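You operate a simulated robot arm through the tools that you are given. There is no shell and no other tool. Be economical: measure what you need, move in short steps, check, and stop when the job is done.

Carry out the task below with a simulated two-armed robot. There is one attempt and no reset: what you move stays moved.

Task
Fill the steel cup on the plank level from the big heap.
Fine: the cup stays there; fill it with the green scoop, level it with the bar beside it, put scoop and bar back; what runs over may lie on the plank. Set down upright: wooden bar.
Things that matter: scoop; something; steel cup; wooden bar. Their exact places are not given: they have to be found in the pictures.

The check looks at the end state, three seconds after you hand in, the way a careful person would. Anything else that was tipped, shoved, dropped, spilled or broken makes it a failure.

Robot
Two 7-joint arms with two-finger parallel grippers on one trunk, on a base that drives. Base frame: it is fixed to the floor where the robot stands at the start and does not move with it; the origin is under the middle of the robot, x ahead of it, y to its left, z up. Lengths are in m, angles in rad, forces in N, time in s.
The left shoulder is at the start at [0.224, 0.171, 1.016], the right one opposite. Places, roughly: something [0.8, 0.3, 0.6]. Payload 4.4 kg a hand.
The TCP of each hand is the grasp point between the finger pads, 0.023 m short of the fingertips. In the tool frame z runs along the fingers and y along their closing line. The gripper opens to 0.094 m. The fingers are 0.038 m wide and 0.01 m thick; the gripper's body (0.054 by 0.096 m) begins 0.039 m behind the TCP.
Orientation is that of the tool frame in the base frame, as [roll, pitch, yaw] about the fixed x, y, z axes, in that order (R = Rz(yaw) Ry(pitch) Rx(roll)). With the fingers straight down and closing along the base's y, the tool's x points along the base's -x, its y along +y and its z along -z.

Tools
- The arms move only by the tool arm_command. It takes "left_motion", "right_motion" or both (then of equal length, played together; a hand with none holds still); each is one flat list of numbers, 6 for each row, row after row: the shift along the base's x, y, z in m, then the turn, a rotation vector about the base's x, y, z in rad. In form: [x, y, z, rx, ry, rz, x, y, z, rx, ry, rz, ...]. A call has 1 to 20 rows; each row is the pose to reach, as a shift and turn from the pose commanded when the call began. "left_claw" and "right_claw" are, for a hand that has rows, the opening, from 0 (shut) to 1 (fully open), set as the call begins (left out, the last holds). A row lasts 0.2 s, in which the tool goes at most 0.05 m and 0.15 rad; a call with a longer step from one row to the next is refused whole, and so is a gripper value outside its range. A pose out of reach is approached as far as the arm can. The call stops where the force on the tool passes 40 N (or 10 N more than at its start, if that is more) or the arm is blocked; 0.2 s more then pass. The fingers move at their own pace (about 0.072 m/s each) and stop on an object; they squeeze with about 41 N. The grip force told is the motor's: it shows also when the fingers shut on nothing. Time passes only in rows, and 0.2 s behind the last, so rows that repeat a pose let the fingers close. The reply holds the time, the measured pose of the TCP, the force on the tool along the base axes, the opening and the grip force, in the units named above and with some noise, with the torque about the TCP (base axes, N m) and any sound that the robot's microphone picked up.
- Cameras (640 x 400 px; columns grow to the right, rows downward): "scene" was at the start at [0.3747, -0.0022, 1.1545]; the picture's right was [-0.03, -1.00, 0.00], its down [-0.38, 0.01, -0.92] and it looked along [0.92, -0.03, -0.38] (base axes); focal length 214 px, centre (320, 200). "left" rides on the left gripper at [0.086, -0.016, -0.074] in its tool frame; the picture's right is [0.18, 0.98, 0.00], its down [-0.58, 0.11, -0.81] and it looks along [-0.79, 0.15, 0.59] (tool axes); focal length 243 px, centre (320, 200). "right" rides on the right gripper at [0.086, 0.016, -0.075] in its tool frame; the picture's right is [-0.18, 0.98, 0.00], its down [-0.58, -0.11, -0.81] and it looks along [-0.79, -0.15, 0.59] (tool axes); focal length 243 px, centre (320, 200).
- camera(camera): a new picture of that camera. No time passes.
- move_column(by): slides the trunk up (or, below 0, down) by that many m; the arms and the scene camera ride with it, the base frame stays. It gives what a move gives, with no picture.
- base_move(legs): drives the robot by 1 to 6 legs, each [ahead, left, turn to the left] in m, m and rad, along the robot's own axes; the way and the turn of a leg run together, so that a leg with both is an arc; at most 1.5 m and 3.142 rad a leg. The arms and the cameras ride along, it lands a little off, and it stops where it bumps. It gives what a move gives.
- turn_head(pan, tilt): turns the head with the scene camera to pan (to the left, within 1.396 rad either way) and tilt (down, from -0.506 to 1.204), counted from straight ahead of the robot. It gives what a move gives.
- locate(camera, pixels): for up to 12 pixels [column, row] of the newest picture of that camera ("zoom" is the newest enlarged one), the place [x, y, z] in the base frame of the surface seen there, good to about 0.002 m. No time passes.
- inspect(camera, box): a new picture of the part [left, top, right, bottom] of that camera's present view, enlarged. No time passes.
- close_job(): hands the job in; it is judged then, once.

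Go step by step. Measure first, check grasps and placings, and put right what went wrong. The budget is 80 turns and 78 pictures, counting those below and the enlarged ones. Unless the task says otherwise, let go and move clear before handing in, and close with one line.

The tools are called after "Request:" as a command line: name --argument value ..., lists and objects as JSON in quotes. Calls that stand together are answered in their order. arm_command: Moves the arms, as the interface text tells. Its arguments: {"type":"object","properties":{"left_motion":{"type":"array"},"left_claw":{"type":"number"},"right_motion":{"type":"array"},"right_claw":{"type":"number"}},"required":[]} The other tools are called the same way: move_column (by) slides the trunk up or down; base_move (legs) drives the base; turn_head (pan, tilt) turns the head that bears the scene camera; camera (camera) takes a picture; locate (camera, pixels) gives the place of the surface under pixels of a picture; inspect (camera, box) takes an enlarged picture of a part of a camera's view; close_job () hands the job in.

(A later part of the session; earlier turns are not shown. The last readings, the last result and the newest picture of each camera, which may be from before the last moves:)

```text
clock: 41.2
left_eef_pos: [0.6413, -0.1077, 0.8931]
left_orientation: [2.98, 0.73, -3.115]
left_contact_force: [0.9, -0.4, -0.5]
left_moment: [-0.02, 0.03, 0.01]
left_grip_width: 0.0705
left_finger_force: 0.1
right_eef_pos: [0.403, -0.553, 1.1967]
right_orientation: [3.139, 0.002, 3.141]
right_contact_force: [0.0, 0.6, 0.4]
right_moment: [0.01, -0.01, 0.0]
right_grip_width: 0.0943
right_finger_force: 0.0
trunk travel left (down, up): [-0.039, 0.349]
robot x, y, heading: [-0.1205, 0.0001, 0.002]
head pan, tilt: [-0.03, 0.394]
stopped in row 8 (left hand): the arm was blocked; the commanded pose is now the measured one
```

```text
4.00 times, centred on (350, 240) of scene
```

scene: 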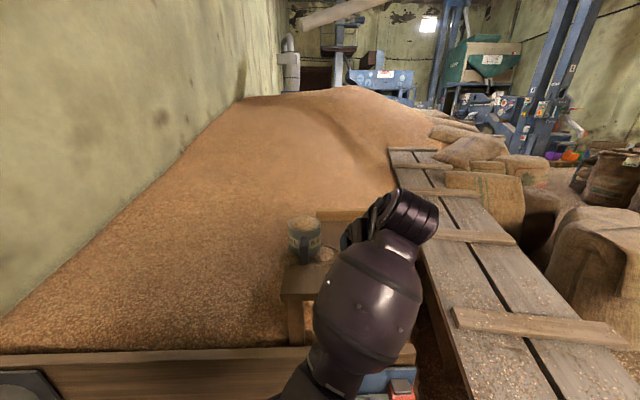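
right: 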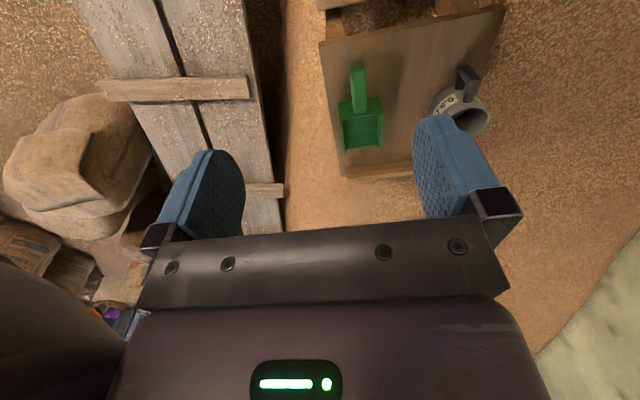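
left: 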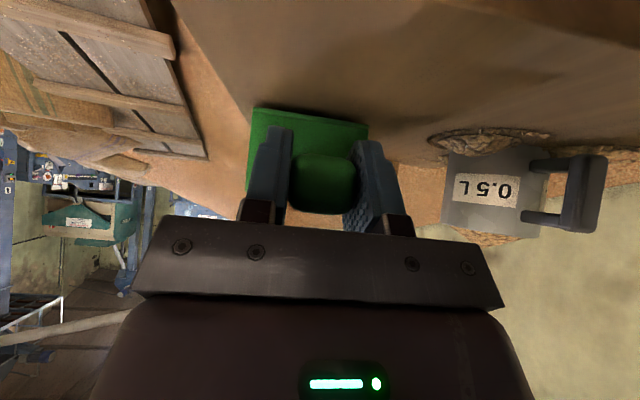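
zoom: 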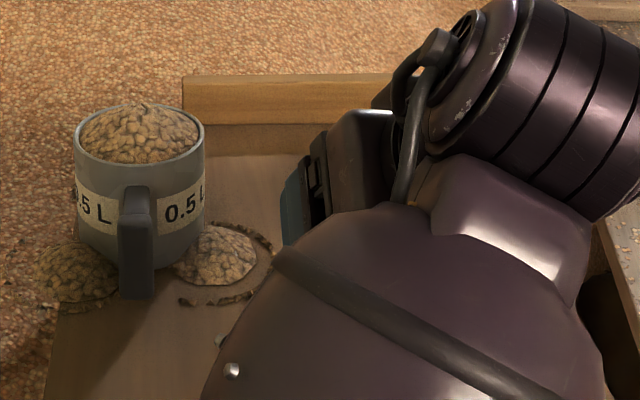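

The arm was blocked in row 8 and the hand swung to y≈-0.108. I need to see whether the scoop was disturbed.

Request:
camera --camera "left"

Request:
camera --camera "right"

```text
46 pictures are left
```

left: 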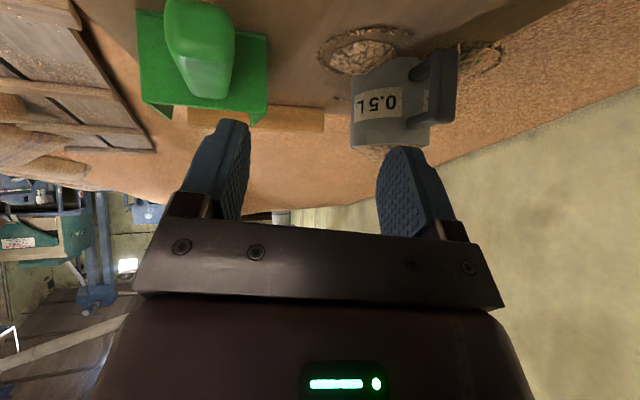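

```text
45 pictures are left
```

right: 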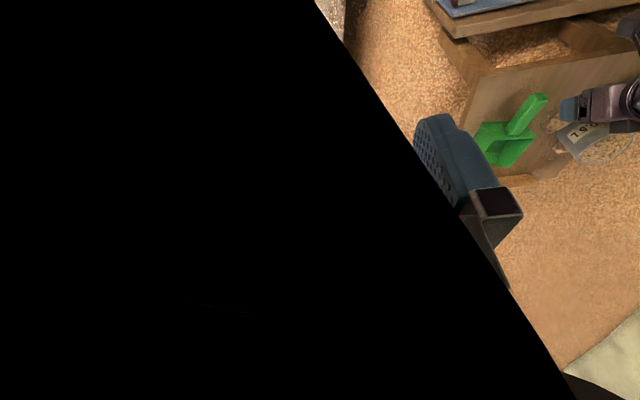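

The scoop still stands upright and looks untouched. I'll lift the left hand straight up and away to its own side.

Request:
arm_command --left_motion '[0, 0, 0.04, 0, 0, 0, 0, 0, 0.08, 0, 0, 0, 0, 0, 0.12, 0, 0, 0, 0, 0.02, 0.16, 0, 0, 0, 0, 0.05, 0.19, 0, 0, 0, 0, 0.09, 0.21, 0, 0, 0, 0, 0.13, 0.22, 0, 0, 0, 0, 0.17, 0.22, 0, 0, 0, 0, 0.21, 0.22, 0, 0, 0, 0, 0.25, 0.22, 0, 0, 0, 0, 0.29, 0.22, 0, 0, 0, 0, 0.33, 0.22, 0, 0, 0, 0, 0.37, 0.22, 0, 0, 0, 0, 0.41, 0.22, 0, 0, 0]'

Request:
camera --camera "scene"

Request:
inspect --camera "scene" --box '[270, 190, 430, 290]'

```text
clock: 41.9
left_eef_pos: [0.6424, -0.0667, 0.8641]
left_orientation: [2.883, 0.561, -3.111]
left_contact_force: [0.0, 0.5, -0.1]
left_moment: [0.01, 0.02, -0.03]
left_grip_width: 0.0706
left_finger_force: 0.0
right_eef_pos: [0.4023, -0.5521, 1.1965]
right_orientation: [3.139, 0.003, 3.139]
right_contact_force: [-0.1, -0.3, -0.4]
right_moment: [-0.06, 0.01, 0.02]
right_grip_width: 0.0935
right_finger_force: 0.1
trunk travel left (down, up): [-0.039, 0.349]
robot x, y, heading: [-0.1199, 0.0003, 0.001]
head pan, tilt: [-0.03, 0.394]
stopped in row 3 (left hand): the arm was blocked; the commanded pose is now the measured one
```

```text
44 pictures are left
```

scene: 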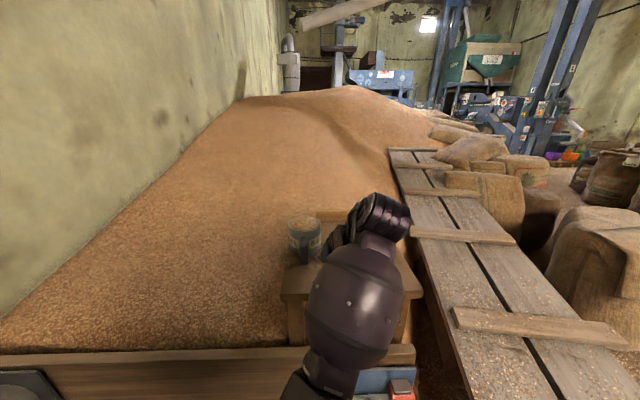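

```text
4.00 times, centred on (350, 240) of scene
```

zoom: 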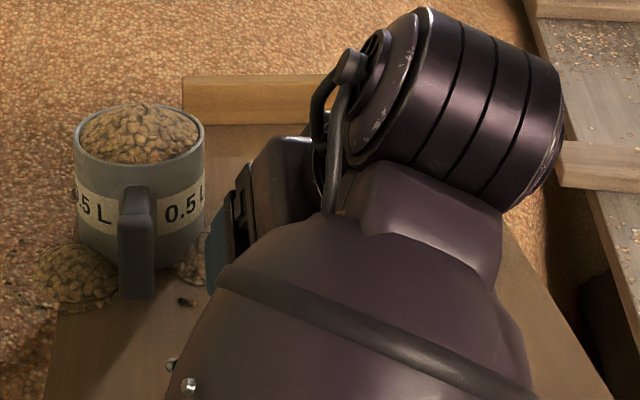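

The hand sank and moved left even though I commanded up, so something else on the arm is blocking it. I'll look down at the arm before moving again.

Request:
turn_head --pan 0 --tilt 1.1

Request:
camera --camera "scene"

Request:
camera --camera "left"

```text
clock: 43.0
left_eef_pos: [0.6417, -0.0678, 0.8634]
left_orientation: [2.883, 0.561, -3.113]
left_contact_force: [-0.9, 0.0, -0.2]
left_moment: [0.03, -0.02, 0.0]
left_grip_width: 0.0703
left_finger_force: 0.1
right_eef_pos: [0.4013, -0.5527, 1.1956]
right_orientation: [3.141, 0.003, 3.14]
right_contact_force: [0.2, 0.7, -0.1]
right_moment: [0.01, 0.01, -0.02]
right_grip_width: 0.0939
right_finger_force: 0.2
trunk travel left (down, up): [-0.039, 0.349]
robot x, y, heading: [-0.1189, 0.0003, 0.002]
head pan, tilt: [0.0, 1.1]
```

```text
42 pictures are left
```

scene: 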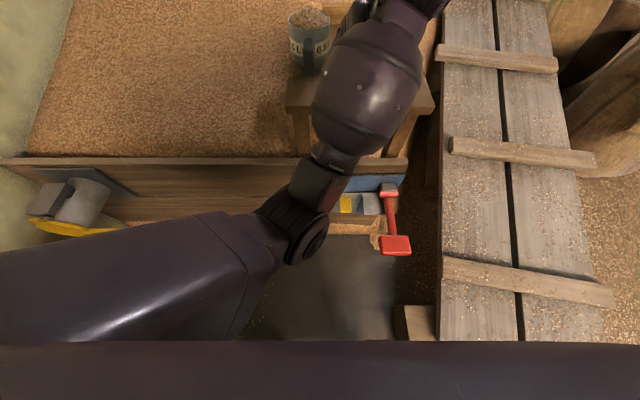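

```text
41 pictures are left
```

left: 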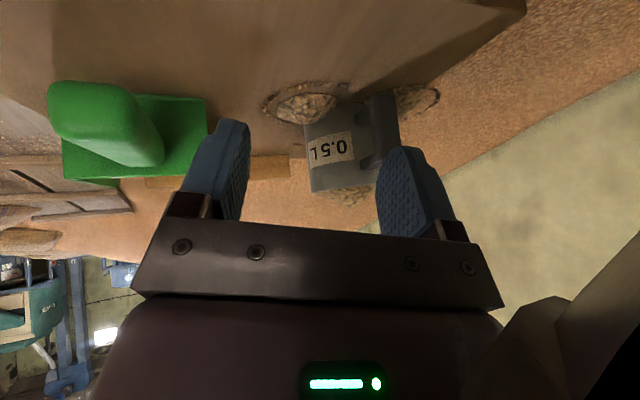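

Below there's a shelf board with a blue box and a red tool near (390,225), and the elbow at (290,235) is close to them. I'll measure the clearances.

Request:
locate --camera "scene" --pixels '[[290, 235], [310, 240], [320, 185], [370, 80], [200, 175], [200, 160], [390, 205], [396, 245], [370, 190], [345, 205], [330, 300], [100, 250]]'

```text
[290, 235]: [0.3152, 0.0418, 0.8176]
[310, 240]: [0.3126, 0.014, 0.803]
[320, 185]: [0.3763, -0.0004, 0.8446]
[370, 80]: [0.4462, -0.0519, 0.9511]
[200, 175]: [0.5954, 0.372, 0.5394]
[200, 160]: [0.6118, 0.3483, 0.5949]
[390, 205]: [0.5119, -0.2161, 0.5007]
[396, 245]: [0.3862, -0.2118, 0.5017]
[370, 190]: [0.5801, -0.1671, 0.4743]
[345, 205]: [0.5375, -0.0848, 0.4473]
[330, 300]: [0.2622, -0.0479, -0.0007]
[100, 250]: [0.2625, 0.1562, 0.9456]
```

The elbow is at z≈0.8, well above the shelf, so this is an arm posture limit and not contact. The safest way out is to drive the base straight back, which pulls the rigid arm clear of the cup and scoop.

Request:
base_move --legs '[[-0.2, 0, 0]]'

Request:
turn_head --pan 0 --tilt 0.6

Request:
camera --camera "scene"

```text
clock: 44.6
left_eef_pos: [0.4423, -0.0678, 0.8644]
left_orientation: [2.885, 0.561, -3.11]
left_contact_force: [0.6, -0.4, 0.0]
left_moment: [0.0, 0.0, -0.02]
left_grip_width: 0.0707
left_finger_force: 0.0
right_eef_pos: [0.2028, -0.5534, 1.1966]
right_orientation: [3.139, -0.002, 3.141]
right_contact_force: [-0.4, 0.7, 0.4]
right_moment: [0.01, -0.03, 0.04]
right_grip_width: 0.094
right_finger_force: 0.0
trunk travel left (down, up): [-0.039, 0.349]
robot x, y, heading: [-0.3151, 0.0026, -0.002]
head pan, tilt: [0.0, 1.1]
```

```text
clock: 45.5
left_eef_pos: [0.4427, -0.0662, 0.8643]
left_orientation: [2.884, 0.562, -3.107]
left_contact_force: [-0.9, -0.2, -0.8]
left_moment: [0.01, 0.0, 0.01]
left_grip_width: 0.0706
left_finger_force: 0.1
right_eef_pos: [0.2028, -0.5528, 1.196]
right_orientation: [3.14, 0.003, 3.14]
right_contact_force: [-0.8, 0.1, -0.4]
right_moment: [0.02, 0.0, 0.0]
right_grip_width: 0.0939
right_finger_force: 0.1
trunk travel left (down, up): [-0.039, 0.349]
robot x, y, heading: [-0.3194, -0.0039, 0.006]
head pan, tilt: [0.0, 0.6]
```

```text
40 pictures are left
```

scene: 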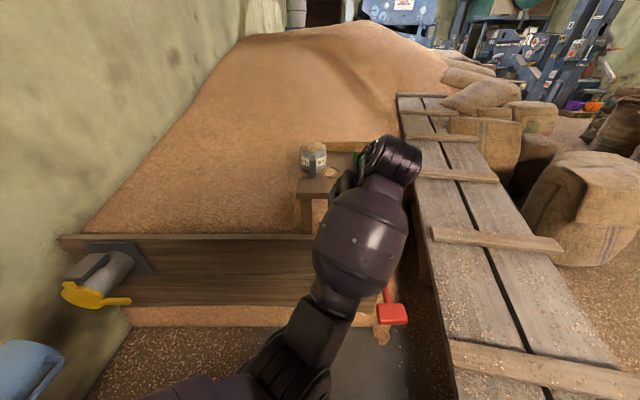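

The hand is now clear of the plank. I'll ease the left arm out by moving to its own side while untilting and rising.

Request:
arm_command --left_motion '[0.01, 0.03, 0.01, 0, 0.05, 0, 0.02, 0.06, 0.02, 0, 0.1, 0, 0.02, 0.09, 0.04, 0, 0.15, 0, 0.02, 0.12, 0.06, 0, 0.2, 0, 0.02, 0.15, 0.08, 0, 0.25, 0, 0.02, 0.18, 0.1, 0, 0.3, 0]'

Request:
camera --camera "scene"

```text
clock: 46.5
left_eef_pos: [0.4795, 0.1388, 0.9003]
left_orientation: [2.747, 0.36, -3.021]
left_contact_force: [-0.5, -0.1, 0.4]
left_moment: [0.0, 0.01, 0.02]
left_grip_width: 0.0704
left_finger_force: 0.0
right_eef_pos: [0.2027, -0.553, 1.1961]
right_orientation: [3.14, 0.0, 3.139]
right_contact_force: [0.9, 0.0, 0.5]
right_moment: [0.02, 0.01, 0.03]
right_grip_width: 0.0939
right_finger_force: 0.1
trunk travel left (down, up): [-0.039, 0.349]
robot x, y, heading: [-0.3184, -0.0023, -0.002]
head pan, tilt: [0.0, 0.6]
stopped in row 5 (left hand): the arm was blocked; the commanded pose is now the measured one
```

```text
39 pictures are left
```

scene: 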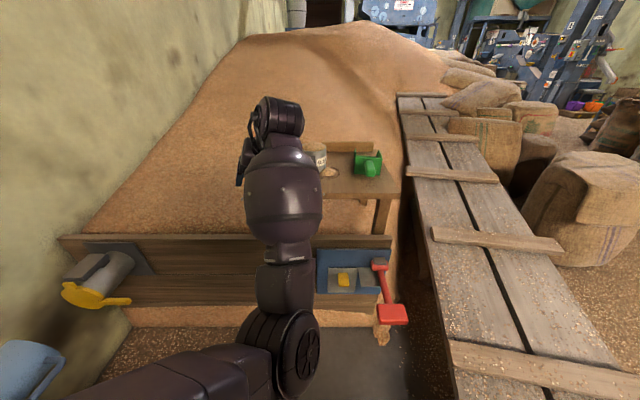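

The scoop now looks fine at (368,165). I'll keep easing the left arm further to the left and up.

Request:
arm_command --left_motion '[0.01, 0.03, 0.01, 0, 0.03, 0, 0.02, 0.06, 0.03, 0, 0.06, 0, 0.03, 0.09, 0.05, 0, 0.09, 0, 0.04, 0.12, 0.07, 0, 0.12, 0, 0.04, 0.14, 0.1, 0, 0.15, 0, 0.04, 0.15, 0.13, 0, 0.18, 0]'

Request:
camera --camera "scene"

Request:
inspect --camera "scene" --box '[280, 125, 420, 205]'

```text
clock: 48.0
left_eef_pos: [0.5202, 0.2896, 1.0281]
left_orientation: [2.725, 0.175, -3.03]
left_contact_force: [0.3, 0.0, -0.2]
left_moment: [0.02, -0.02, 0.0]
left_grip_width: 0.0703
left_finger_force: 0.0
right_eef_pos: [0.2022, -0.5547, 1.1971]
right_orientation: [3.14, 0.001, 3.138]
right_contact_force: [-0.7, 0.3, 0.1]
right_moment: [0.01, -0.01, 0.0]
right_grip_width: 0.0939
right_finger_force: 0.1
trunk travel left (down, up): [-0.039, 0.349]
robot x, y, heading: [-0.3196, -0.0002, -0.001]
head pan, tilt: [0.0, 0.6]
```

```text
38 pictures are left
```

scene: 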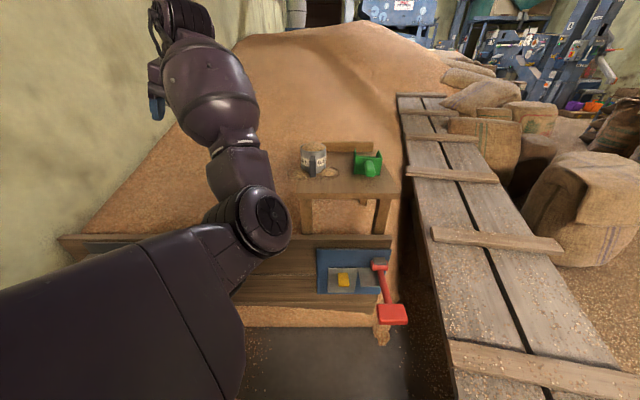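

```text
4.57 times, centred on (350, 165) of scene
```

zoom: 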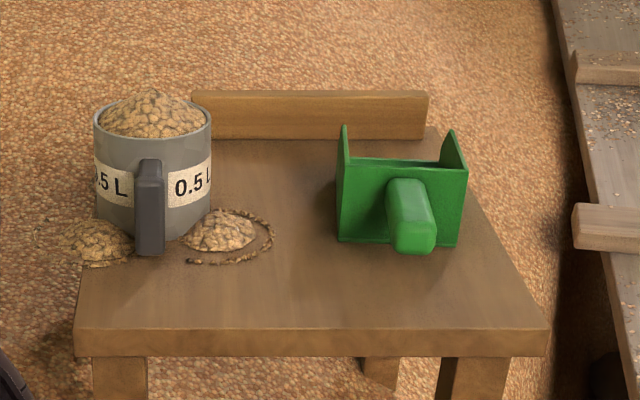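

The scoop is back upright at its place and the cup hasn't moved. I'll raise the left arm and drive forward to the starting position, so the right arm can reach the bar.

Request:
arm_command --left_motion '[-0.02, 0, 0.04, 0, 0, 0, -0.04, 0, 0.08, 0, 0, 0, -0.06, 0, 0.12, 0, 0, 0, -0.08, 0, 0.15, 0, 0, 0]'

Request:
base_move --legs '[[0.32, 0, 0]]'

Request:
turn_head --pan 0 --tilt 1.1

Request:
camera --camera "scene"

```text
clock: 48.6
left_eef_pos: [0.4827, 0.3229, 1.0037]
left_orientation: [2.652, 0.0, -2.973]
left_contact_force: [-0.2, 0.4, -0.3]
left_moment: [0.01, 0.0, 0.01]
left_grip_width: 0.0706
left_finger_force: 0.0
right_eef_pos: [0.2028, -0.5529, 1.196]
right_orientation: [3.141, 0.001, -3.141]
right_contact_force: [-0.4, 0.2, 0.1]
right_moment: [-0.01, -0.03, -0.01]
right_grip_width: 0.094
right_finger_force: 0.2
trunk travel left (down, up): [-0.039, 0.349]
robot x, y, heading: [-0.3185, -0.0019, 0.0]
head pan, tilt: [0.0, 0.6]
stopped in row 3 (left hand): the arm was blocked; the commanded pose is now the measured one
```

```text
clock: 50.7
left_eef_pos: [0.8007, 0.3223, 1.0035]
left_orientation: [2.656, 0.001, -2.972]
left_contact_force: [0.3, 0.4, -0.6]
left_moment: [0.0, 0.01, -0.01]
left_grip_width: 0.0704
left_finger_force: 0.0
right_eef_pos: [0.5217, -0.5522, 1.1955]
right_orientation: [3.14, 0.002, 3.14]
right_contact_force: [0.8, -1.0, 0.0]
right_moment: [0.02, 0.04, 0.04]
right_grip_width: 0.0942
right_finger_force: 0.0
trunk travel left (down, up): [-0.039, 0.349]
robot x, y, heading: [-0.0008, 0.0031, 0.001]
head pan, tilt: [0.0, 0.6]
```

```text
clock: 51.6
left_eef_pos: [0.7997, 0.3242, 1.004]
left_orientation: [2.652, 0.003, -2.972]
left_contact_force: [-0.4, -0.8, 0.5]
left_moment: [0.02, 0.02, 0.01]
left_grip_width: 0.0703
left_finger_force: 0.1
right_eef_pos: [0.5227, -0.5515, 1.1962]
right_orientation: [3.14, 0.001, 3.141]
right_contact_force: [0.1, 0.1, -0.1]
right_moment: [0.02, -0.02, 0.01]
right_grip_width: 0.0939
right_finger_force: 0.0
trunk travel left (down, up): [-0.039, 0.349]
robot x, y, heading: [0.0018, 0.0027, -0.001]
head pan, tilt: [0.0, 1.1]
```

```text
36 pictures are left
```

scene: 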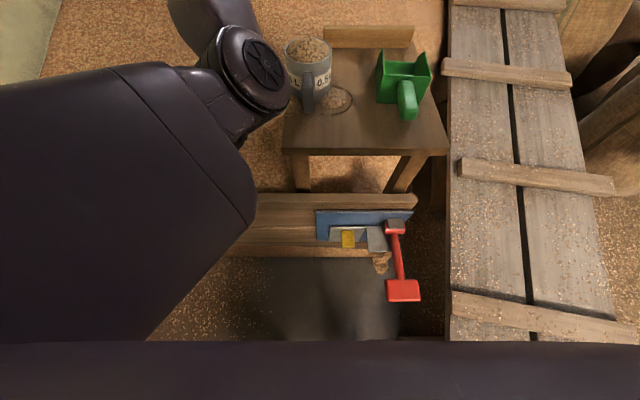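

The left elbow near (262,75) is now close to the cup, so I'll measure the gap before doing anything else.

Request:
locate --camera "scene" --pixels '[[265, 70], [285, 95], [245, 110], [240, 50], [308, 45], [290, 70], [305, 90], [392, 225], [403, 290], [350, 215], [200, 20], [240, 200]]'

```text
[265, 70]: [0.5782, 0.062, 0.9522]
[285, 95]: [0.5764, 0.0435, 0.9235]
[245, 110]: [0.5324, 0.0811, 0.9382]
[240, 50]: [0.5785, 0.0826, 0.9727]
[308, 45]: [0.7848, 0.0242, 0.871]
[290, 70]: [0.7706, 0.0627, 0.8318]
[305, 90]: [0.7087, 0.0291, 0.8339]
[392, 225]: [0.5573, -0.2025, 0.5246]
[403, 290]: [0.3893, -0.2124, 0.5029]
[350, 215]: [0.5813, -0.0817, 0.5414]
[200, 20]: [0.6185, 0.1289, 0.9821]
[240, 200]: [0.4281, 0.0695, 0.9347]
```

The elbow is 12 cm from the cup handle and would get in the way of levelling. I'll back up a little and try to swing the left arm outward, straightening the wrist as it goes.

Request:
base_move --legs '[[-0.2, 0, 0]]'

Request:
arm_command --left_motion '[-0.005, 0.02, 0.005, -0.07, 0, 0, -0.01, 0.04, 0.01, -0.14, 0, 0, -0.015, 0.06, 0.015, -0.21, 0, 0, -0.02, 0.08, 0.02, -0.28, 0, 0, -0.025, 0.1, 0.025, -0.35, 0, 0, -0.03, 0.12, 0.03, -0.42, 0, 0, -0.035, 0.14, 0.035, -0.49, 0, 0]'

Request:
camera --camera "scene"

```text
clock: 53.2
left_eef_pos: [0.6029, 0.3238, 1.0028]
left_orientation: [2.655, 0.003, -2.974]
left_contact_force: [-0.2, 0.5, 0.8]
left_moment: [0.01, -0.04, 0.03]
left_grip_width: 0.0706
left_finger_force: 0.2
right_eef_pos: [0.323, -0.5537, 1.1971]
right_orientation: [3.14, 0.002, 3.138]
right_contact_force: [-0.4, 0.1, 0.2]
right_moment: [0.03, -0.02, -0.03]
right_grip_width: 0.0941
right_finger_force: 0.1
trunk travel left (down, up): [-0.039, 0.349]
robot x, y, heading: [-0.1957, 0.0008, -0.0]
head pan, tilt: [0.0, 1.1]
```

```text
clock: 54.8
left_eef_pos: [0.5678, 0.4642, 1.0386]
left_orientation: [3.141, -0.078, -2.996]
left_contact_force: [-0.1, 0.2, -0.9]
left_moment: [-0.07, 0.02, -0.01]
left_grip_width: 0.0702
left_finger_force: 0.0
right_eef_pos: [0.3234, -0.5508, 1.1974]
right_orientation: [-3.14, 0.003, 3.139]
right_contact_force: [1.1, 0.5, -1.0]
right_moment: [-0.04, 0.02, 0.03]
right_grip_width: 0.0939
right_finger_force: 0.0
trunk travel left (down, up): [-0.039, 0.349]
robot x, y, heading: [-0.2001, 0.0015, 0.005]
head pan, tilt: [0.0, 1.1]
```

```text
35 pictures are left
```

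scene: 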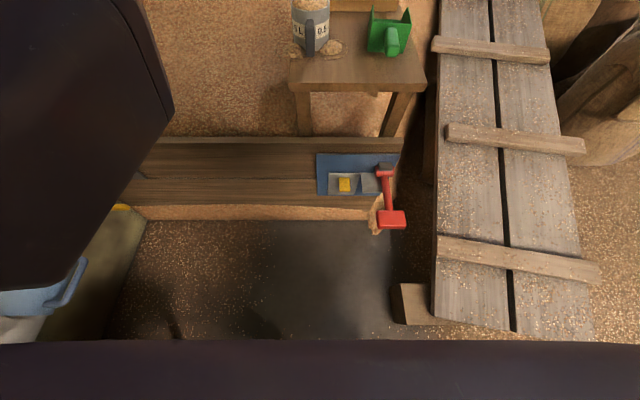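

The left arm is now well out to the left. I'll check how far the robot's own front reaches, so I know how close I can drive to the red tool at x≈0.39.

Request:
locate --camera "scene" --pixels '[[320, 342], [320, 370], [320, 398], [320, 335], [391, 215], [402, 228], [412, 300]]'

```text
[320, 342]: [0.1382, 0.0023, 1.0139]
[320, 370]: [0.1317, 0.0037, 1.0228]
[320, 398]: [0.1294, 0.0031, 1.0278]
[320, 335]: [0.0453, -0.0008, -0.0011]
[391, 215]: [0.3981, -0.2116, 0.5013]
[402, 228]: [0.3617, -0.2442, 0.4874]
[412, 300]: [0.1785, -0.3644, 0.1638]
```

Nothing of the robot sticks out at the tool's height. I'll drive forward to x≈0.06 and set the head for viewing the plank.

Request:
base_move --legs '[[0.26, 0, 0]]'

Request:
turn_head --pan -0.1 --tilt 0.6

Request:
camera --camera "scene"

Request:
inspect --camera "scene" --box '[250, 150, 450, 275]'

```text
clock: 56.9
left_eef_pos: [0.8291, 0.4633, 1.0376]
left_orientation: [3.137, -0.079, -2.995]
left_contact_force: [0.4, 0.6, -0.9]
left_moment: [-0.01, -0.02, 0.0]
left_grip_width: 0.0705
left_finger_force: 0.1
right_eef_pos: [0.5841, -0.5515, 1.1964]
right_orientation: [3.136, 0.002, 3.141]
right_contact_force: [0.4, 0.4, 0.4]
right_moment: [0.01, -0.01, -0.04]
right_grip_width: 0.094
right_finger_force: 0.1
trunk travel left (down, up): [-0.039, 0.349]
robot x, y, heading: [0.0645, -0.0032, 0.001]
head pan, tilt: [0.0, 1.1]
stopped in leg 1: the robot was blocked; the commanded pose is now the measured one
```

```text
clock: 57.8
left_eef_pos: [0.8302, 0.4642, 1.0373]
left_orientation: [3.139, -0.079, -2.993]
left_contact_force: [0.0, -0.3, 0.5]
left_moment: [0.0, 0.01, 0.03]
left_grip_width: 0.0703
left_finger_force: 0.0
right_eef_pos: [0.5846, -0.5514, 1.1959]
right_orientation: [3.137, 0.001, 3.14]
right_contact_force: [-0.1, 0.3, 0.9]
right_moment: [0.03, -0.02, -0.02]
right_grip_width: 0.0943
right_finger_force: 0.1
trunk travel left (down, up): [-0.039, 0.349]
robot x, y, heading: [0.0614, 0.0004, -0.004]
head pan, tilt: [-0.099, 0.6]
```

```text
34 pictures are left
```

scene: 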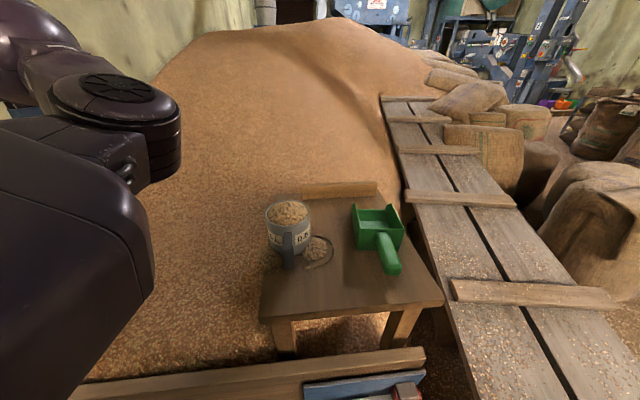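

```text
3.20 times, centred on (350, 212) of scene
```

zoom: 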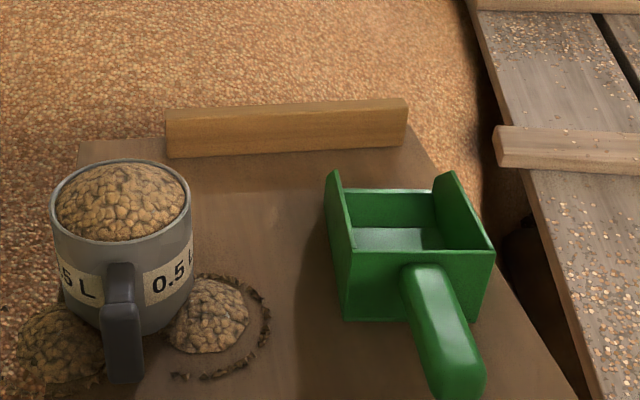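

The base touched something right at the end of its travel, at x≈0.064. I'll back off 1 cm, check below, and measure the bar, scoop and cup.

Request:
locate --camera "zoom" --pixels '[[170, 130], [403, 120], [285, 104], [285, 110], [285, 145], [52, 190], [190, 195], [120, 162], [122, 238], [337, 178], [470, 375], [350, 252]]'

Request:
base_move --legs '[[-0.01, 0, 0]]'

Request:
turn_head --pan -0.1 --tilt 1.15

Request:
camera --camera "scene"

```text
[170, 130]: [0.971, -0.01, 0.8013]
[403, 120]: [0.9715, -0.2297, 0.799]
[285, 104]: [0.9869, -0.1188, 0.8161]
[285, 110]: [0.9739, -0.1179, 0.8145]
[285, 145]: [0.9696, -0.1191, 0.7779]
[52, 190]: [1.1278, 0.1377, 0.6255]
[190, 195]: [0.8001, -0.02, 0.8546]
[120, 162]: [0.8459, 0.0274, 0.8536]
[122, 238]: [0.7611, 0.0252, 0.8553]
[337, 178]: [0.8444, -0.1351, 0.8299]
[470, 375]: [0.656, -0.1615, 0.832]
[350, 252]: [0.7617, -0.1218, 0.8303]
```

```text
clock: 58.6
left_eef_pos: [0.8208, 0.4641, 1.0372]
left_orientation: [3.137, -0.078, -2.993]
left_contact_force: [0.1, -0.3, -0.5]
left_moment: [0.0, 0.02, 0.04]
left_grip_width: 0.0706
left_finger_force: 0.0
right_eef_pos: [0.5748, -0.5523, 1.1945]
right_orientation: [3.14, 0.0, 3.139]
right_contact_force: [0.5, 0.4, -0.7]
right_moment: [0.02, -0.01, 0.01]
right_grip_width: 0.0941
right_finger_force: 0.0
trunk travel left (down, up): [-0.039, 0.349]
robot x, y, heading: [0.0527, 0.0021, 0.003]
head pan, tilt: [-0.099, 0.6]
```

```text
clock: 59.5
left_eef_pos: [0.8193, 0.4631, 1.0372]
left_orientation: [3.14, -0.078, -2.991]
left_contact_force: [-1.0, -0.4, 0.8]
left_moment: [0.0, -0.03, 0.02]
left_grip_width: 0.0706
left_finger_force: 0.1
right_eef_pos: [0.5757, -0.5522, 1.1964]
right_orientation: [3.14, 0.002, 3.14]
right_contact_force: [0.3, -0.1, 0.7]
right_moment: [0.02, 0.01, 0.01]
right_grip_width: 0.094
right_finger_force: 0.1
trunk travel left (down, up): [-0.039, 0.349]
robot x, y, heading: [0.056, 0.0004, -0.0]
head pan, tilt: [-0.099, 1.15]
```

```text
32 pictures are left
```

scene: 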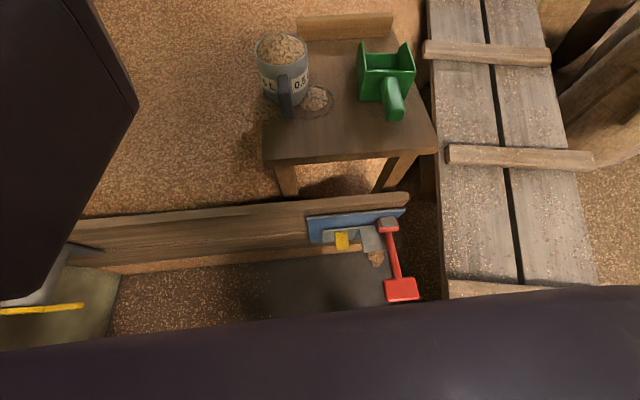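

The bar hasn't moved: x centre 0.978, y -0.01 to -0.23, top at 0.8145. Cup is unmoved too. The scoop has turned by a few degrees and I may straighten it later. I'll bring the right hand above the bar, turning it so the fingers close along x.

Request:
arm_command --right_motion '[0.0287, 0.0309, -0.014, 0, 0, 0.1122, 0.0574, 0.0617, -0.028, 0, 0, 0.2244, 0.0861, 0.0926, -0.042, 0, 0, 0.3366, 0.1149, 0.1234, -0.056, 0, 0, 0.4488, 0.1436, 0.1543, -0.07, 0, 0, 0.561, 0.1723, 0.1851, -0.084, 0, 0, 0.6732, 0.201, 0.216, -0.098, 0, 0, 0.7854, 0.2297, 0.2469, -0.112, 0, 0, 0.8976, 0.2584, 0.2777, -0.126, 0, 0, 1.0098, 0.2871, 0.3086, -0.14, 0, 0, 1.122, 0.3159, 0.3394, -0.154, 0, 0, 1.2342, 0.3446, 0.3703, -0.168, 0, 0, 1.3464, 0.3733, 0.4011, -0.182, 0, 0, 1.4586, 0.402, 0.432, -0.196, 0, 0, 1.5708, 0.402, 0.432, -0.196, 0, 0, 1.5708]' --right_claw 1

Request:
turn_head --pan -0.1 --tilt 0.6

Request:
camera --camera "scene"

Request:
camera --camera "right"

```text
clock: 62.7
left_eef_pos: [0.8194, 0.464, 1.0379]
left_orientation: [3.137, -0.078, -2.991]
left_contact_force: [0.3, 0.1, 0.1]
left_moment: [0.02, -0.03, -0.01]
left_grip_width: 0.0707
left_finger_force: 0.0
right_eef_pos: [0.6025, -0.1112, 1.0015]
right_orientation: [-3.132, 0.001, -1.675]
right_contact_force: [0.6, -0.1, 0.0]
right_moment: [0.0, 0.0, -0.01]
right_grip_width: 0.0941
right_finger_force: 0.0
right hand out of reach, approached as far as the arm can: row 4, 5, 6, 7, 8, 9, 10, 11, 12, 13, 14, 15
trunk travel left (down, up): [-0.039, 0.349]
robot x, y, heading: [0.0514, 0.0017, 0.003]
head pan, tilt: [-0.099, 1.15]
```

```text
clock: 63.7
left_eef_pos: [0.8194, 0.4637, 1.0376]
left_orientation: [3.139, -0.078, -2.993]
left_contact_force: [0.1, -0.2, 0.4]
left_moment: [-0.02, -0.02, -0.01]
left_grip_width: 0.0705
left_finger_force: 0.1
right_eef_pos: [0.6041, -0.1126, 1.0029]
right_orientation: [-3.131, 0.002, -1.678]
right_contact_force: [-0.8, 0.3, -0.6]
right_moment: [-0.01, 0.0, -0.01]
right_grip_width: 0.0941
right_finger_force: 0.1
trunk travel left (down, up): [-0.039, 0.349]
robot x, y, heading: [0.0519, 0.001, 0.002]
head pan, tilt: [-0.099, 0.6]
```

```text
31 pictures are left
```

scene: 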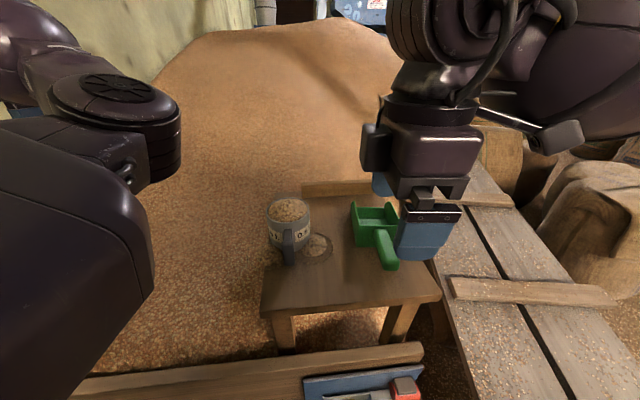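

```text
30 pictures are left
```

right: 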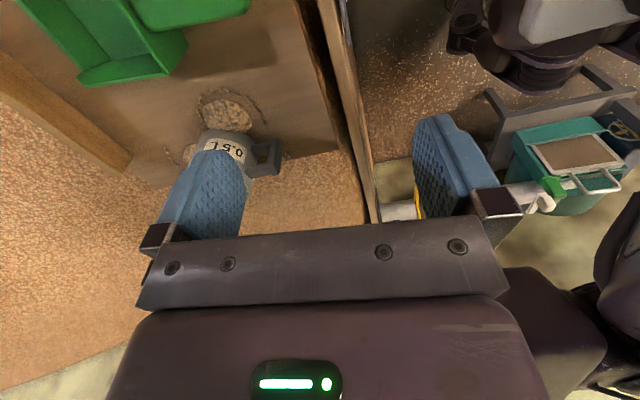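

The right hand stopped at x≈0.60, because that wrist turn is out of reach. I'll unwind it and move out to the right, then try turning the other way.

Request:
arm_command --right_motion '[-0.0148, -0.0233, 0.01, 0, 0, -0.1309, -0.0297, -0.0467, 0.02, 0, 0, -0.2618, -0.0445, -0.07, 0.03, 0, 0, -0.3927, -0.0593, -0.0933, 0.04, 0, 0, -0.5236, -0.0742, -0.1167, 0.05, 0, 0, -0.6545, -0.089, -0.14, 0.06, 0, 0, -0.7854, -0.1038, -0.1633, 0.07, 0, 0, -0.9163, -0.1187, -0.1867, 0.08, 0, 0, -1.0472, -0.1335, -0.21, 0.09, 0, 0, -1.1781, -0.1483, -0.2333, 0.1, 0, 0, -1.309, -0.1632, -0.2567, 0.11, 0, 0, -1.4399, -0.178, -0.28, 0.12, 0, 0, -1.5708, -0.178, -0.28, 0.12, 0, 0, -1.5708, -0.178, -0.28, 0.12, 0, 0, -1.5708, -0.178, -0.28, 0.12, 0, 0, -1.5708]'

Request:
camera --camera "scene"

```text
clock: 66.9
left_eef_pos: [0.8207, 0.4648, 1.0373]
left_orientation: [3.139, -0.078, -2.99]
left_contact_force: [0.0, 0.9, -0.8]
left_moment: [0.02, -0.03, 0.0]
left_grip_width: 0.0706
left_finger_force: 0.0
right_eef_pos: [0.4294, -0.3872, 1.1223]
right_orientation: [-3.131, 0.001, 3.034]
right_contact_force: [0.5, 0.2, 0.2]
right_moment: [-0.02, 0.04, -0.01]
right_grip_width: 0.0941
right_finger_force: 0.1
trunk travel left (down, up): [-0.039, 0.349]
robot x, y, heading: [0.0518, 0.0048, 0.002]
head pan, tilt: [-0.099, 0.6]
```

```text
29 pictures are left
```

scene: 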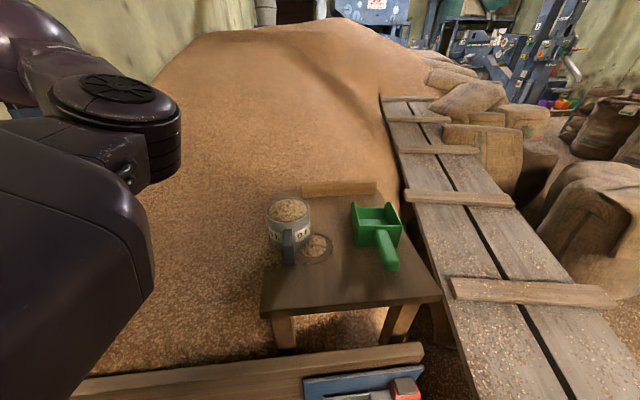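

The hand unwound cleanly. I'll extend it forward with no turn first.

Request:
arm_command --right_motion '[0.04, 0, 0, 0, 0, 0.01, 0.08, 0, 0, 0, 0, 0.02, 0.12, 0.01, 0, 0, 0, 0.03, 0.16, 0.02, 0, 0, 0, 0.04, 0.2, 0.03, 0, 0, 0, 0.05, 0.24, 0.04, 0, 0, 0, 0.06, 0.28, 0.05, 0, 0, 0, 0.07, 0.32, 0.06, -0.01, 0, 0, 0.08, 0.36, 0.07, -0.02, 0, 0, 0.09, 0.4, 0.08, -0.03, 0, 0, 0.1, 0.44, 0.09, -0.04, 0, 0, 0.107, 0.44, 0.09, -0.04, 0, 0, 0.107]'

```text
clock: 69.5
left_eef_pos: [0.8189, 0.4648, 1.0396]
left_orientation: [3.138, -0.074, -2.991]
left_contact_force: [0.6, 0.0, 0.8]
left_moment: [-0.04, -0.05, -0.04]
left_grip_width: 0.0706
left_finger_force: 0.0
right_eef_pos: [0.8663, -0.2965, 1.0843]
right_orientation: [-3.133, 0.006, -3.141]
right_contact_force: [-0.1, 0.9, 0.6]
right_moment: [0.02, -0.04, -0.01]
right_grip_width: 0.0941
right_finger_force: 0.0
trunk travel left (down, up): [-0.039, 0.349]
robot x, y, heading: [0.0554, 0.0007, 0.001]
head pan, tilt: [-0.099, 0.6]
```

It reached there fine. Now I'll turn it -90° in place.

Request:
arm_command --right_motion '[0, 0, 0, 0, 0, -0.143, 0, 0, 0, 0, 0, -0.286, 0, 0, 0, 0, 0, -0.428, 0, 0, 0, 0, 0, -0.571, 0, 0, 0, 0, 0, -0.714, 0, 0, 0, 0, 0, -0.857, 0, 0, 0, 0, 0, -1.0, 0, 0, 0, 0, 0, -1.142, 0, 0, 0, 0, 0, -1.285, 0, 0, 0, 0, 0, -1.428, 0, 0, 0, 0, 0, -1.571, 0, 0, 0, 0, 0, -1.571]'

Request:
camera --camera "scene"

```text
clock: 72.1
left_eef_pos: [0.8195, 0.4632, 1.0379]
left_orientation: [3.138, -0.078, -2.992]
left_contact_force: [1.3, -0.4, 0.3]
left_moment: [0.01, 0.01, 0.01]
left_grip_width: 0.0703
left_finger_force: 0.0
right_eef_pos: [0.8691, -0.2983, 1.082]
right_orientation: [-3.133, 0.002, 1.569]
right_contact_force: [0.0, 0.0, 0.6]
right_moment: [0.01, -0.01, 0.02]
right_grip_width: 0.0938
right_finger_force: 0.0
trunk travel left (down, up): [-0.039, 0.349]
robot x, y, heading: [0.0529, 0.0033, 0.001]
head pan, tilt: [-0.099, 0.6]
```

```text
28 pictures are left
```

scene: 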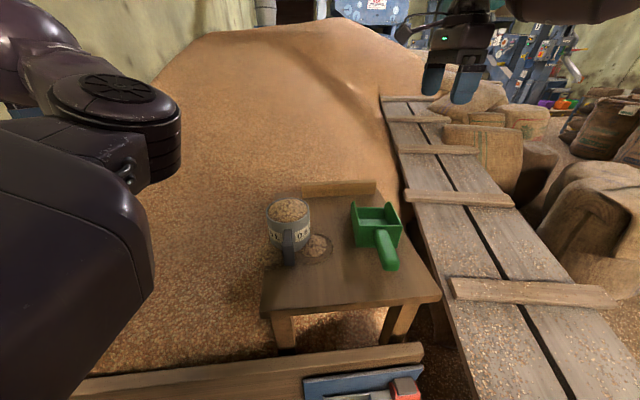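

That turn worked. I'll move over the bar at about z 0.92.

Request:
arm_command --right_motion '[0.018, 0.0297, -0.01, 0, 0, 0, 0.036, 0.0593, -0.02, 0, 0, 0, 0.0545, 0.089, -0.03, 0, 0, 0, 0.0727, 0.1187, -0.06, 0, 0, 0, 0.0908, 0.1483, -0.1, 0, 0, 0, 0.109, 0.178, -0.14, 0, 0, 0, 0.109, 0.178, -0.165, 0, 0, 0, 0.109, 0.178, -0.165, 0, 0, 0]'

Request:
camera --camera "right"

Request:
inspect --camera "scene" --box '[250, 100, 450, 250]'

```text
refused: row 5 steps farther than a row can; nothing moved
```

```text
27 pictures are left
```

right: 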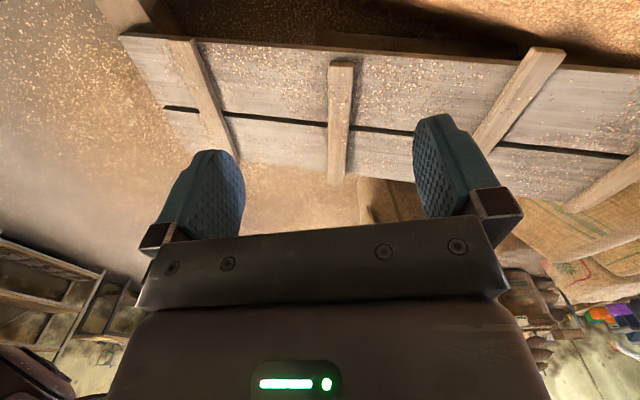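

```text
2.67 times, centred on (350, 175) of scene
```

zoom: 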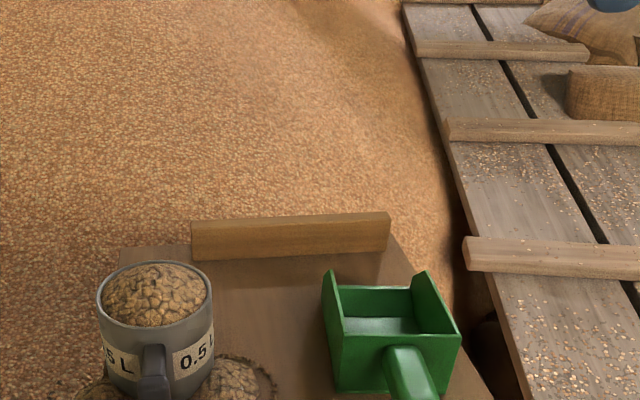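

The move was refused for step size, so I'll resend it with smaller steps.

Request:
arm_command --right_motion '[0.018, 0.0297, -0.01, 0, 0, 0, 0.036, 0.0593, -0.02, 0, 0, 0, 0.0545, 0.089, -0.03, 0, 0, 0, 0.0727, 0.1187, -0.05, 0, 0, 0, 0.0908, 0.1483, -0.08, 0, 0, 0, 0.109, 0.178, -0.11, 0, 0, 0, 0.109, 0.178, -0.14, 0, 0, 0, 0.109, 0.178, -0.165, 0, 0, 0, 0.109, 0.178, -0.165, 0, 0, 0]'

Request:
camera --camera "right"

Request:
inspect --camera "scene" --box '[250, 100, 450, 250]'

```text
clock: 74.1
left_eef_pos: [0.8193, 0.464, 1.0374]
left_orientation: [3.137, -0.08, -2.992]
left_contact_force: [0.0, 0.3, -0.4]
left_moment: [0.01, 0.0, 0.02]
left_grip_width: 0.0704
left_finger_force: 0.1
right_eef_pos: [0.8532, -0.2266, 0.9567]
right_orientation: [-3.132, 0.003, 1.572]
right_contact_force: [-0.1, 0.0, 0.0]
right_moment: [-0.02, 0.03, 0.03]
right_grip_width: 0.094
right_finger_force: 0.0
right hand out of reach, approached as far as the arm can: row 1, 2, 3, 4, 5, 6, 7, 8, 9
trunk travel left (down, up): [-0.039, 0.349]
robot x, y, heading: [0.0519, 0.0042, 0.002]
head pan, tilt: [-0.099, 0.6]
```

```text
25 pictures are left
```

right: 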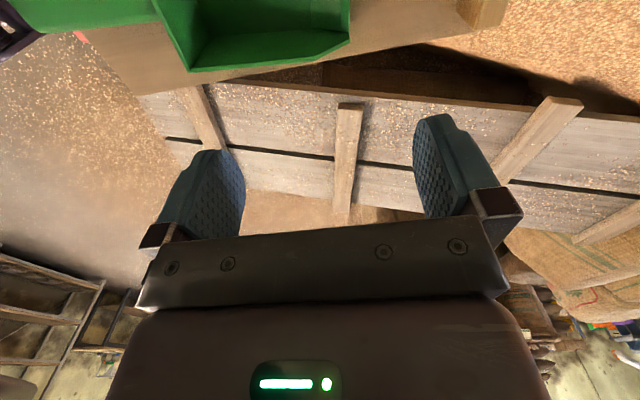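

```text
2.67 times, centred on (350, 175) of scene
```

zoom: 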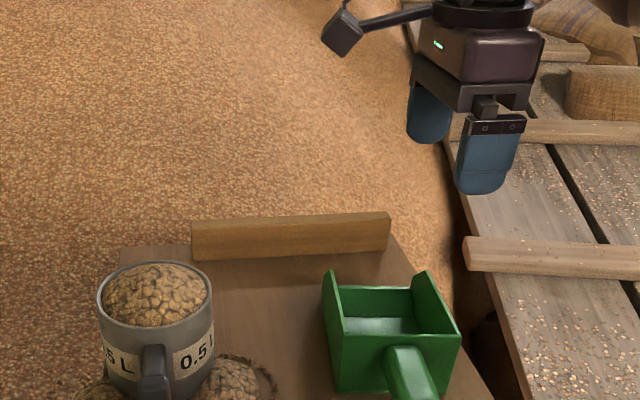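

With this turn the right arm hits a joint limit well short of the bar. If I turn the robot about 0.35 rad left and step slightly right, the bar falls in the right arm's good zone. First I'll raise and unwind the right hand.

Request:
arm_command --right_motion '[0, -0.01, 0.03, 0, 0, 0, 0, -0.02, 0.06, 0, 0, 0.143, 0, -0.03, 0.09, 0, 0, 0.286, 0, -0.04, 0.12, 0, 0, 0.428, 0, -0.05, 0.13, 0, 0, 0.571, 0, -0.06, 0.13, 0, 0, 0.714, 0, -0.07, 0.13, 0, 0, 0.857, 0, -0.07, 0.13, 0, 0, 1.0, 0, -0.07, 0.13, 0, 0, 1.142, 0, -0.07, 0.13, 0, 0, 1.285, 0, -0.07, 0.13, 0, 0, 1.428, 0, -0.07, 0.13, 0, 0, 1.571]'

Request:
base_move --legs '[[-0.08, 0, 0], [0, -0.1, 0], [0, 0, 0.35]]'

Request:
turn_head --pan -0.25 --tilt 0.6

Request:
camera --camera "scene"

```text
clock: 76.7
left_eef_pos: [0.8193, 0.4651, 1.0375]
left_orientation: [3.139, -0.078, -2.992]
left_contact_force: [0.9, -0.1, -0.2]
left_moment: [0.03, 0.02, 0.01]
left_grip_width: 0.0703
left_finger_force: 0.2
right_eef_pos: [0.8508, -0.2984, 1.0853]
right_orientation: [-3.132, 0.003, -3.139]
right_contact_force: [1.1, -0.4, -0.3]
right_moment: [0.01, -0.01, -0.04]
right_grip_width: 0.094
right_finger_force: 0.1
trunk travel left (down, up): [-0.039, 0.349]
robot x, y, heading: [0.0566, 0.0033, 0.002]
head pan, tilt: [-0.099, 0.6]
```

```text
clock: 78.9
left_eef_pos: [0.7383, 0.3887, 1.0379]
left_orientation: [3.14, -0.077, -2.988]
left_contact_force: [-0.2, 0.2, 1.0]
left_moment: [-0.04, 0.01, -0.01]
left_grip_width: 0.0705
left_finger_force: 0.1
right_eef_pos: [0.772, -0.3727, 1.0865]
right_orientation: [-3.131, 0.003, -3.135]
right_contact_force: [-0.4, -0.5, -0.4]
right_moment: [0.02, -0.01, -0.01]
right_grip_width: 0.0941
right_finger_force: 0.0
trunk travel left (down, up): [-0.039, 0.349]
robot x, y, heading: [-0.0253, -0.0774, 0.004]
head pan, tilt: [-0.099, 0.6]
stopped in leg 2: the robot was blocked; the commanded pose is now the measured one
```

```text
clock: 79.6
left_eef_pos: [0.7385, 0.3895, 1.0383]
left_orientation: [3.139, -0.078, -2.986]
left_contact_force: [0.0, 0.0, -0.4]
left_moment: [0.01, -0.02, -0.02]
left_grip_width: 0.0705
left_finger_force: 0.0
right_eef_pos: [0.7714, -0.3733, 1.0862]
right_orientation: [-3.131, 0.002, -3.135]
right_contact_force: [-0.1, 0.3, 0.3]
right_moment: [0.03, 0.01, 0.02]
right_grip_width: 0.094
right_finger_force: 0.0
trunk travel left (down, up): [-0.039, 0.349]
robot x, y, heading: [-0.0245, -0.0764, 0.002]
head pan, tilt: [-0.25, 0.6]
```

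```text
23 pictures are left
```

scene: 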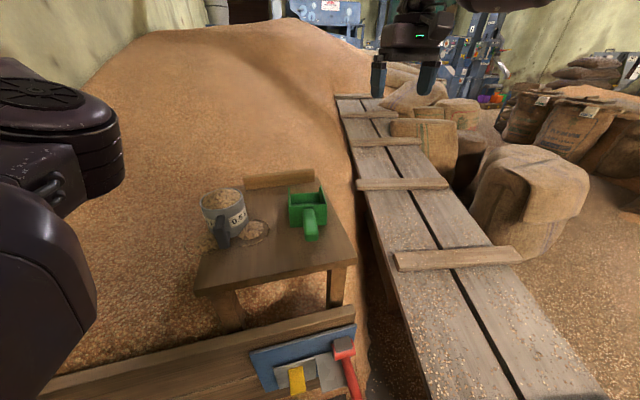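

The base was blocked going right at y≈-0.076. I'll shift 3 cm back left, turn 0.35 rad left there, then ease forward a little.

Request:
base_move --legs '[[0, 0.03, 0], [0, 0, 0.35], [0.05, -0.018, 0]]'

Request:
turn_head --pan -0.35 --tilt 0.6

Request:
camera --camera "scene"

```text
clock: 82.2
left_eef_pos: [0.5586, 0.6527, 1.0368]
left_orientation: [3.137, -0.078, -2.644]
left_contact_force: [-0.2, -0.3, 0.1]
left_moment: [-0.02, 0.01, 0.01]
left_grip_width: 0.0704
left_finger_force: 0.0
right_eef_pos: [0.8479, -0.0529, 1.0866]
right_orientation: [-3.131, 0.002, -2.791]
right_contact_force: [-0.3, 0.0, 0.4]
right_moment: [-0.03, 0.01, 0.02]
right_grip_width: 0.0938
right_finger_force: 0.0
trunk travel left (down, up): [-0.039, 0.349]
robot x, y, heading: [-0.0026, -0.045, 0.351]
head pan, tilt: [-0.25, 0.6]
stopped in leg 3: the robot was blocked; the commanded pose is now the measured one
```

```text
clock: 82.8
left_eef_pos: [0.557, 0.6513, 1.0393]
left_orientation: [3.138, -0.077, -2.643]
left_contact_force: [0.1, -0.4, -0.2]
left_moment: [-0.02, 0.01, -0.01]
left_grip_width: 0.0704
left_finger_force: 0.1
right_eef_pos: [0.8482, -0.0528, 1.0877]
right_orientation: [-3.134, 0.007, -2.791]
right_contact_force: [0.2, -0.4, 0.4]
right_moment: [-0.01, 0.0, 0.02]
right_grip_width: 0.094
right_finger_force: 0.1
trunk travel left (down, up): [-0.039, 0.349]
robot x, y, heading: [-0.0051, -0.05, 0.353]
head pan, tilt: [-0.351, 0.6]
```

```text
22 pictures are left
```

scene: 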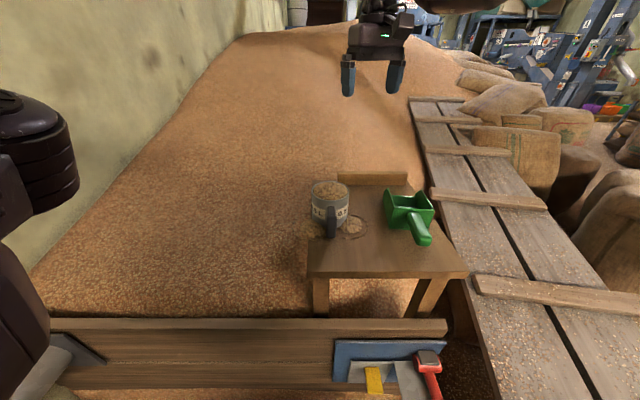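

The base stands at (-0.003, -0.048) with heading 0.352, and the cup and scoop are unmoved. I'll now turn the right hand +1.22 rad and move it toward the bar.

Request:
arm_command --right_motion '[0.007, -0.007, 0, 0, 0, 0.136, 0.014, -0.014, 0, 0, 0, 0.271, 0.021, -0.021, -0.01, 0, 0, 0.407, 0.028, -0.028, -0.02, 0, 0, 0.542, 0.035, -0.035, -0.03, 0, 0, 0.678, 0.042, -0.042, -0.04, 0, 0, 0.813, 0.049, -0.05, -0.05, 0, 0, 0.949, 0.056, -0.058, -0.06, 0, 0, 1.084, 0.063, -0.067, -0.07, 0, 0, 1.22, 0.08, -0.067, -0.08, 0, 0, 1.22, 0.1, -0.067, -0.09, 0, 0, 1.22, 0.115, -0.067, -0.1, 0, 0, 1.22, 0.13, -0.067, -0.12, 0, 0, 1.22, 0.13, -0.067, -0.14, 0, 0, 1.22, 0.13, -0.067, -0.14, 0, 0, 1.22]'

Request:
inspect --camera "scene" --box '[290, 100, 490, 260]'

```text
clock: 86.0
left_eef_pos: [0.557, 0.6511, 1.0397]
left_orientation: [3.139, -0.076, -2.641]
left_contact_force: [0.6, 0.8, -0.6]
left_moment: [0.01, -0.02, 0.03]
left_grip_width: 0.0702
left_finger_force: 0.0
right_eef_pos: [0.6316, -0.0016, 1.0244]
right_orientation: [-3.133, 0.005, -1.574]
right_contact_force: [0.9, 0.2, -0.1]
right_moment: [0.02, -0.02, -0.03]
right_grip_width: 0.094
right_finger_force: 0.0
right hand out of reach, approached as far as the arm can: row 3, 4, 5, 6, 7, 8, 9, 10, 11, 12, 13, 14, 15
trunk travel left (down, up): [-0.039, 0.349]
robot x, y, heading: [-0.0033, -0.0421, 0.348]
head pan, tilt: [-0.351, 0.6]
```

```text
2.50 times, centred on (390, 180) of scene
```

zoom: 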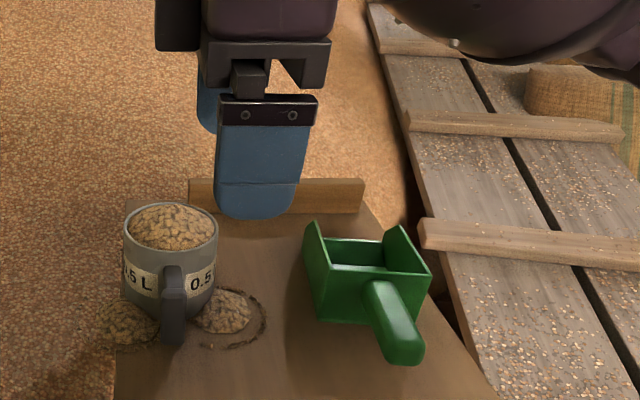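

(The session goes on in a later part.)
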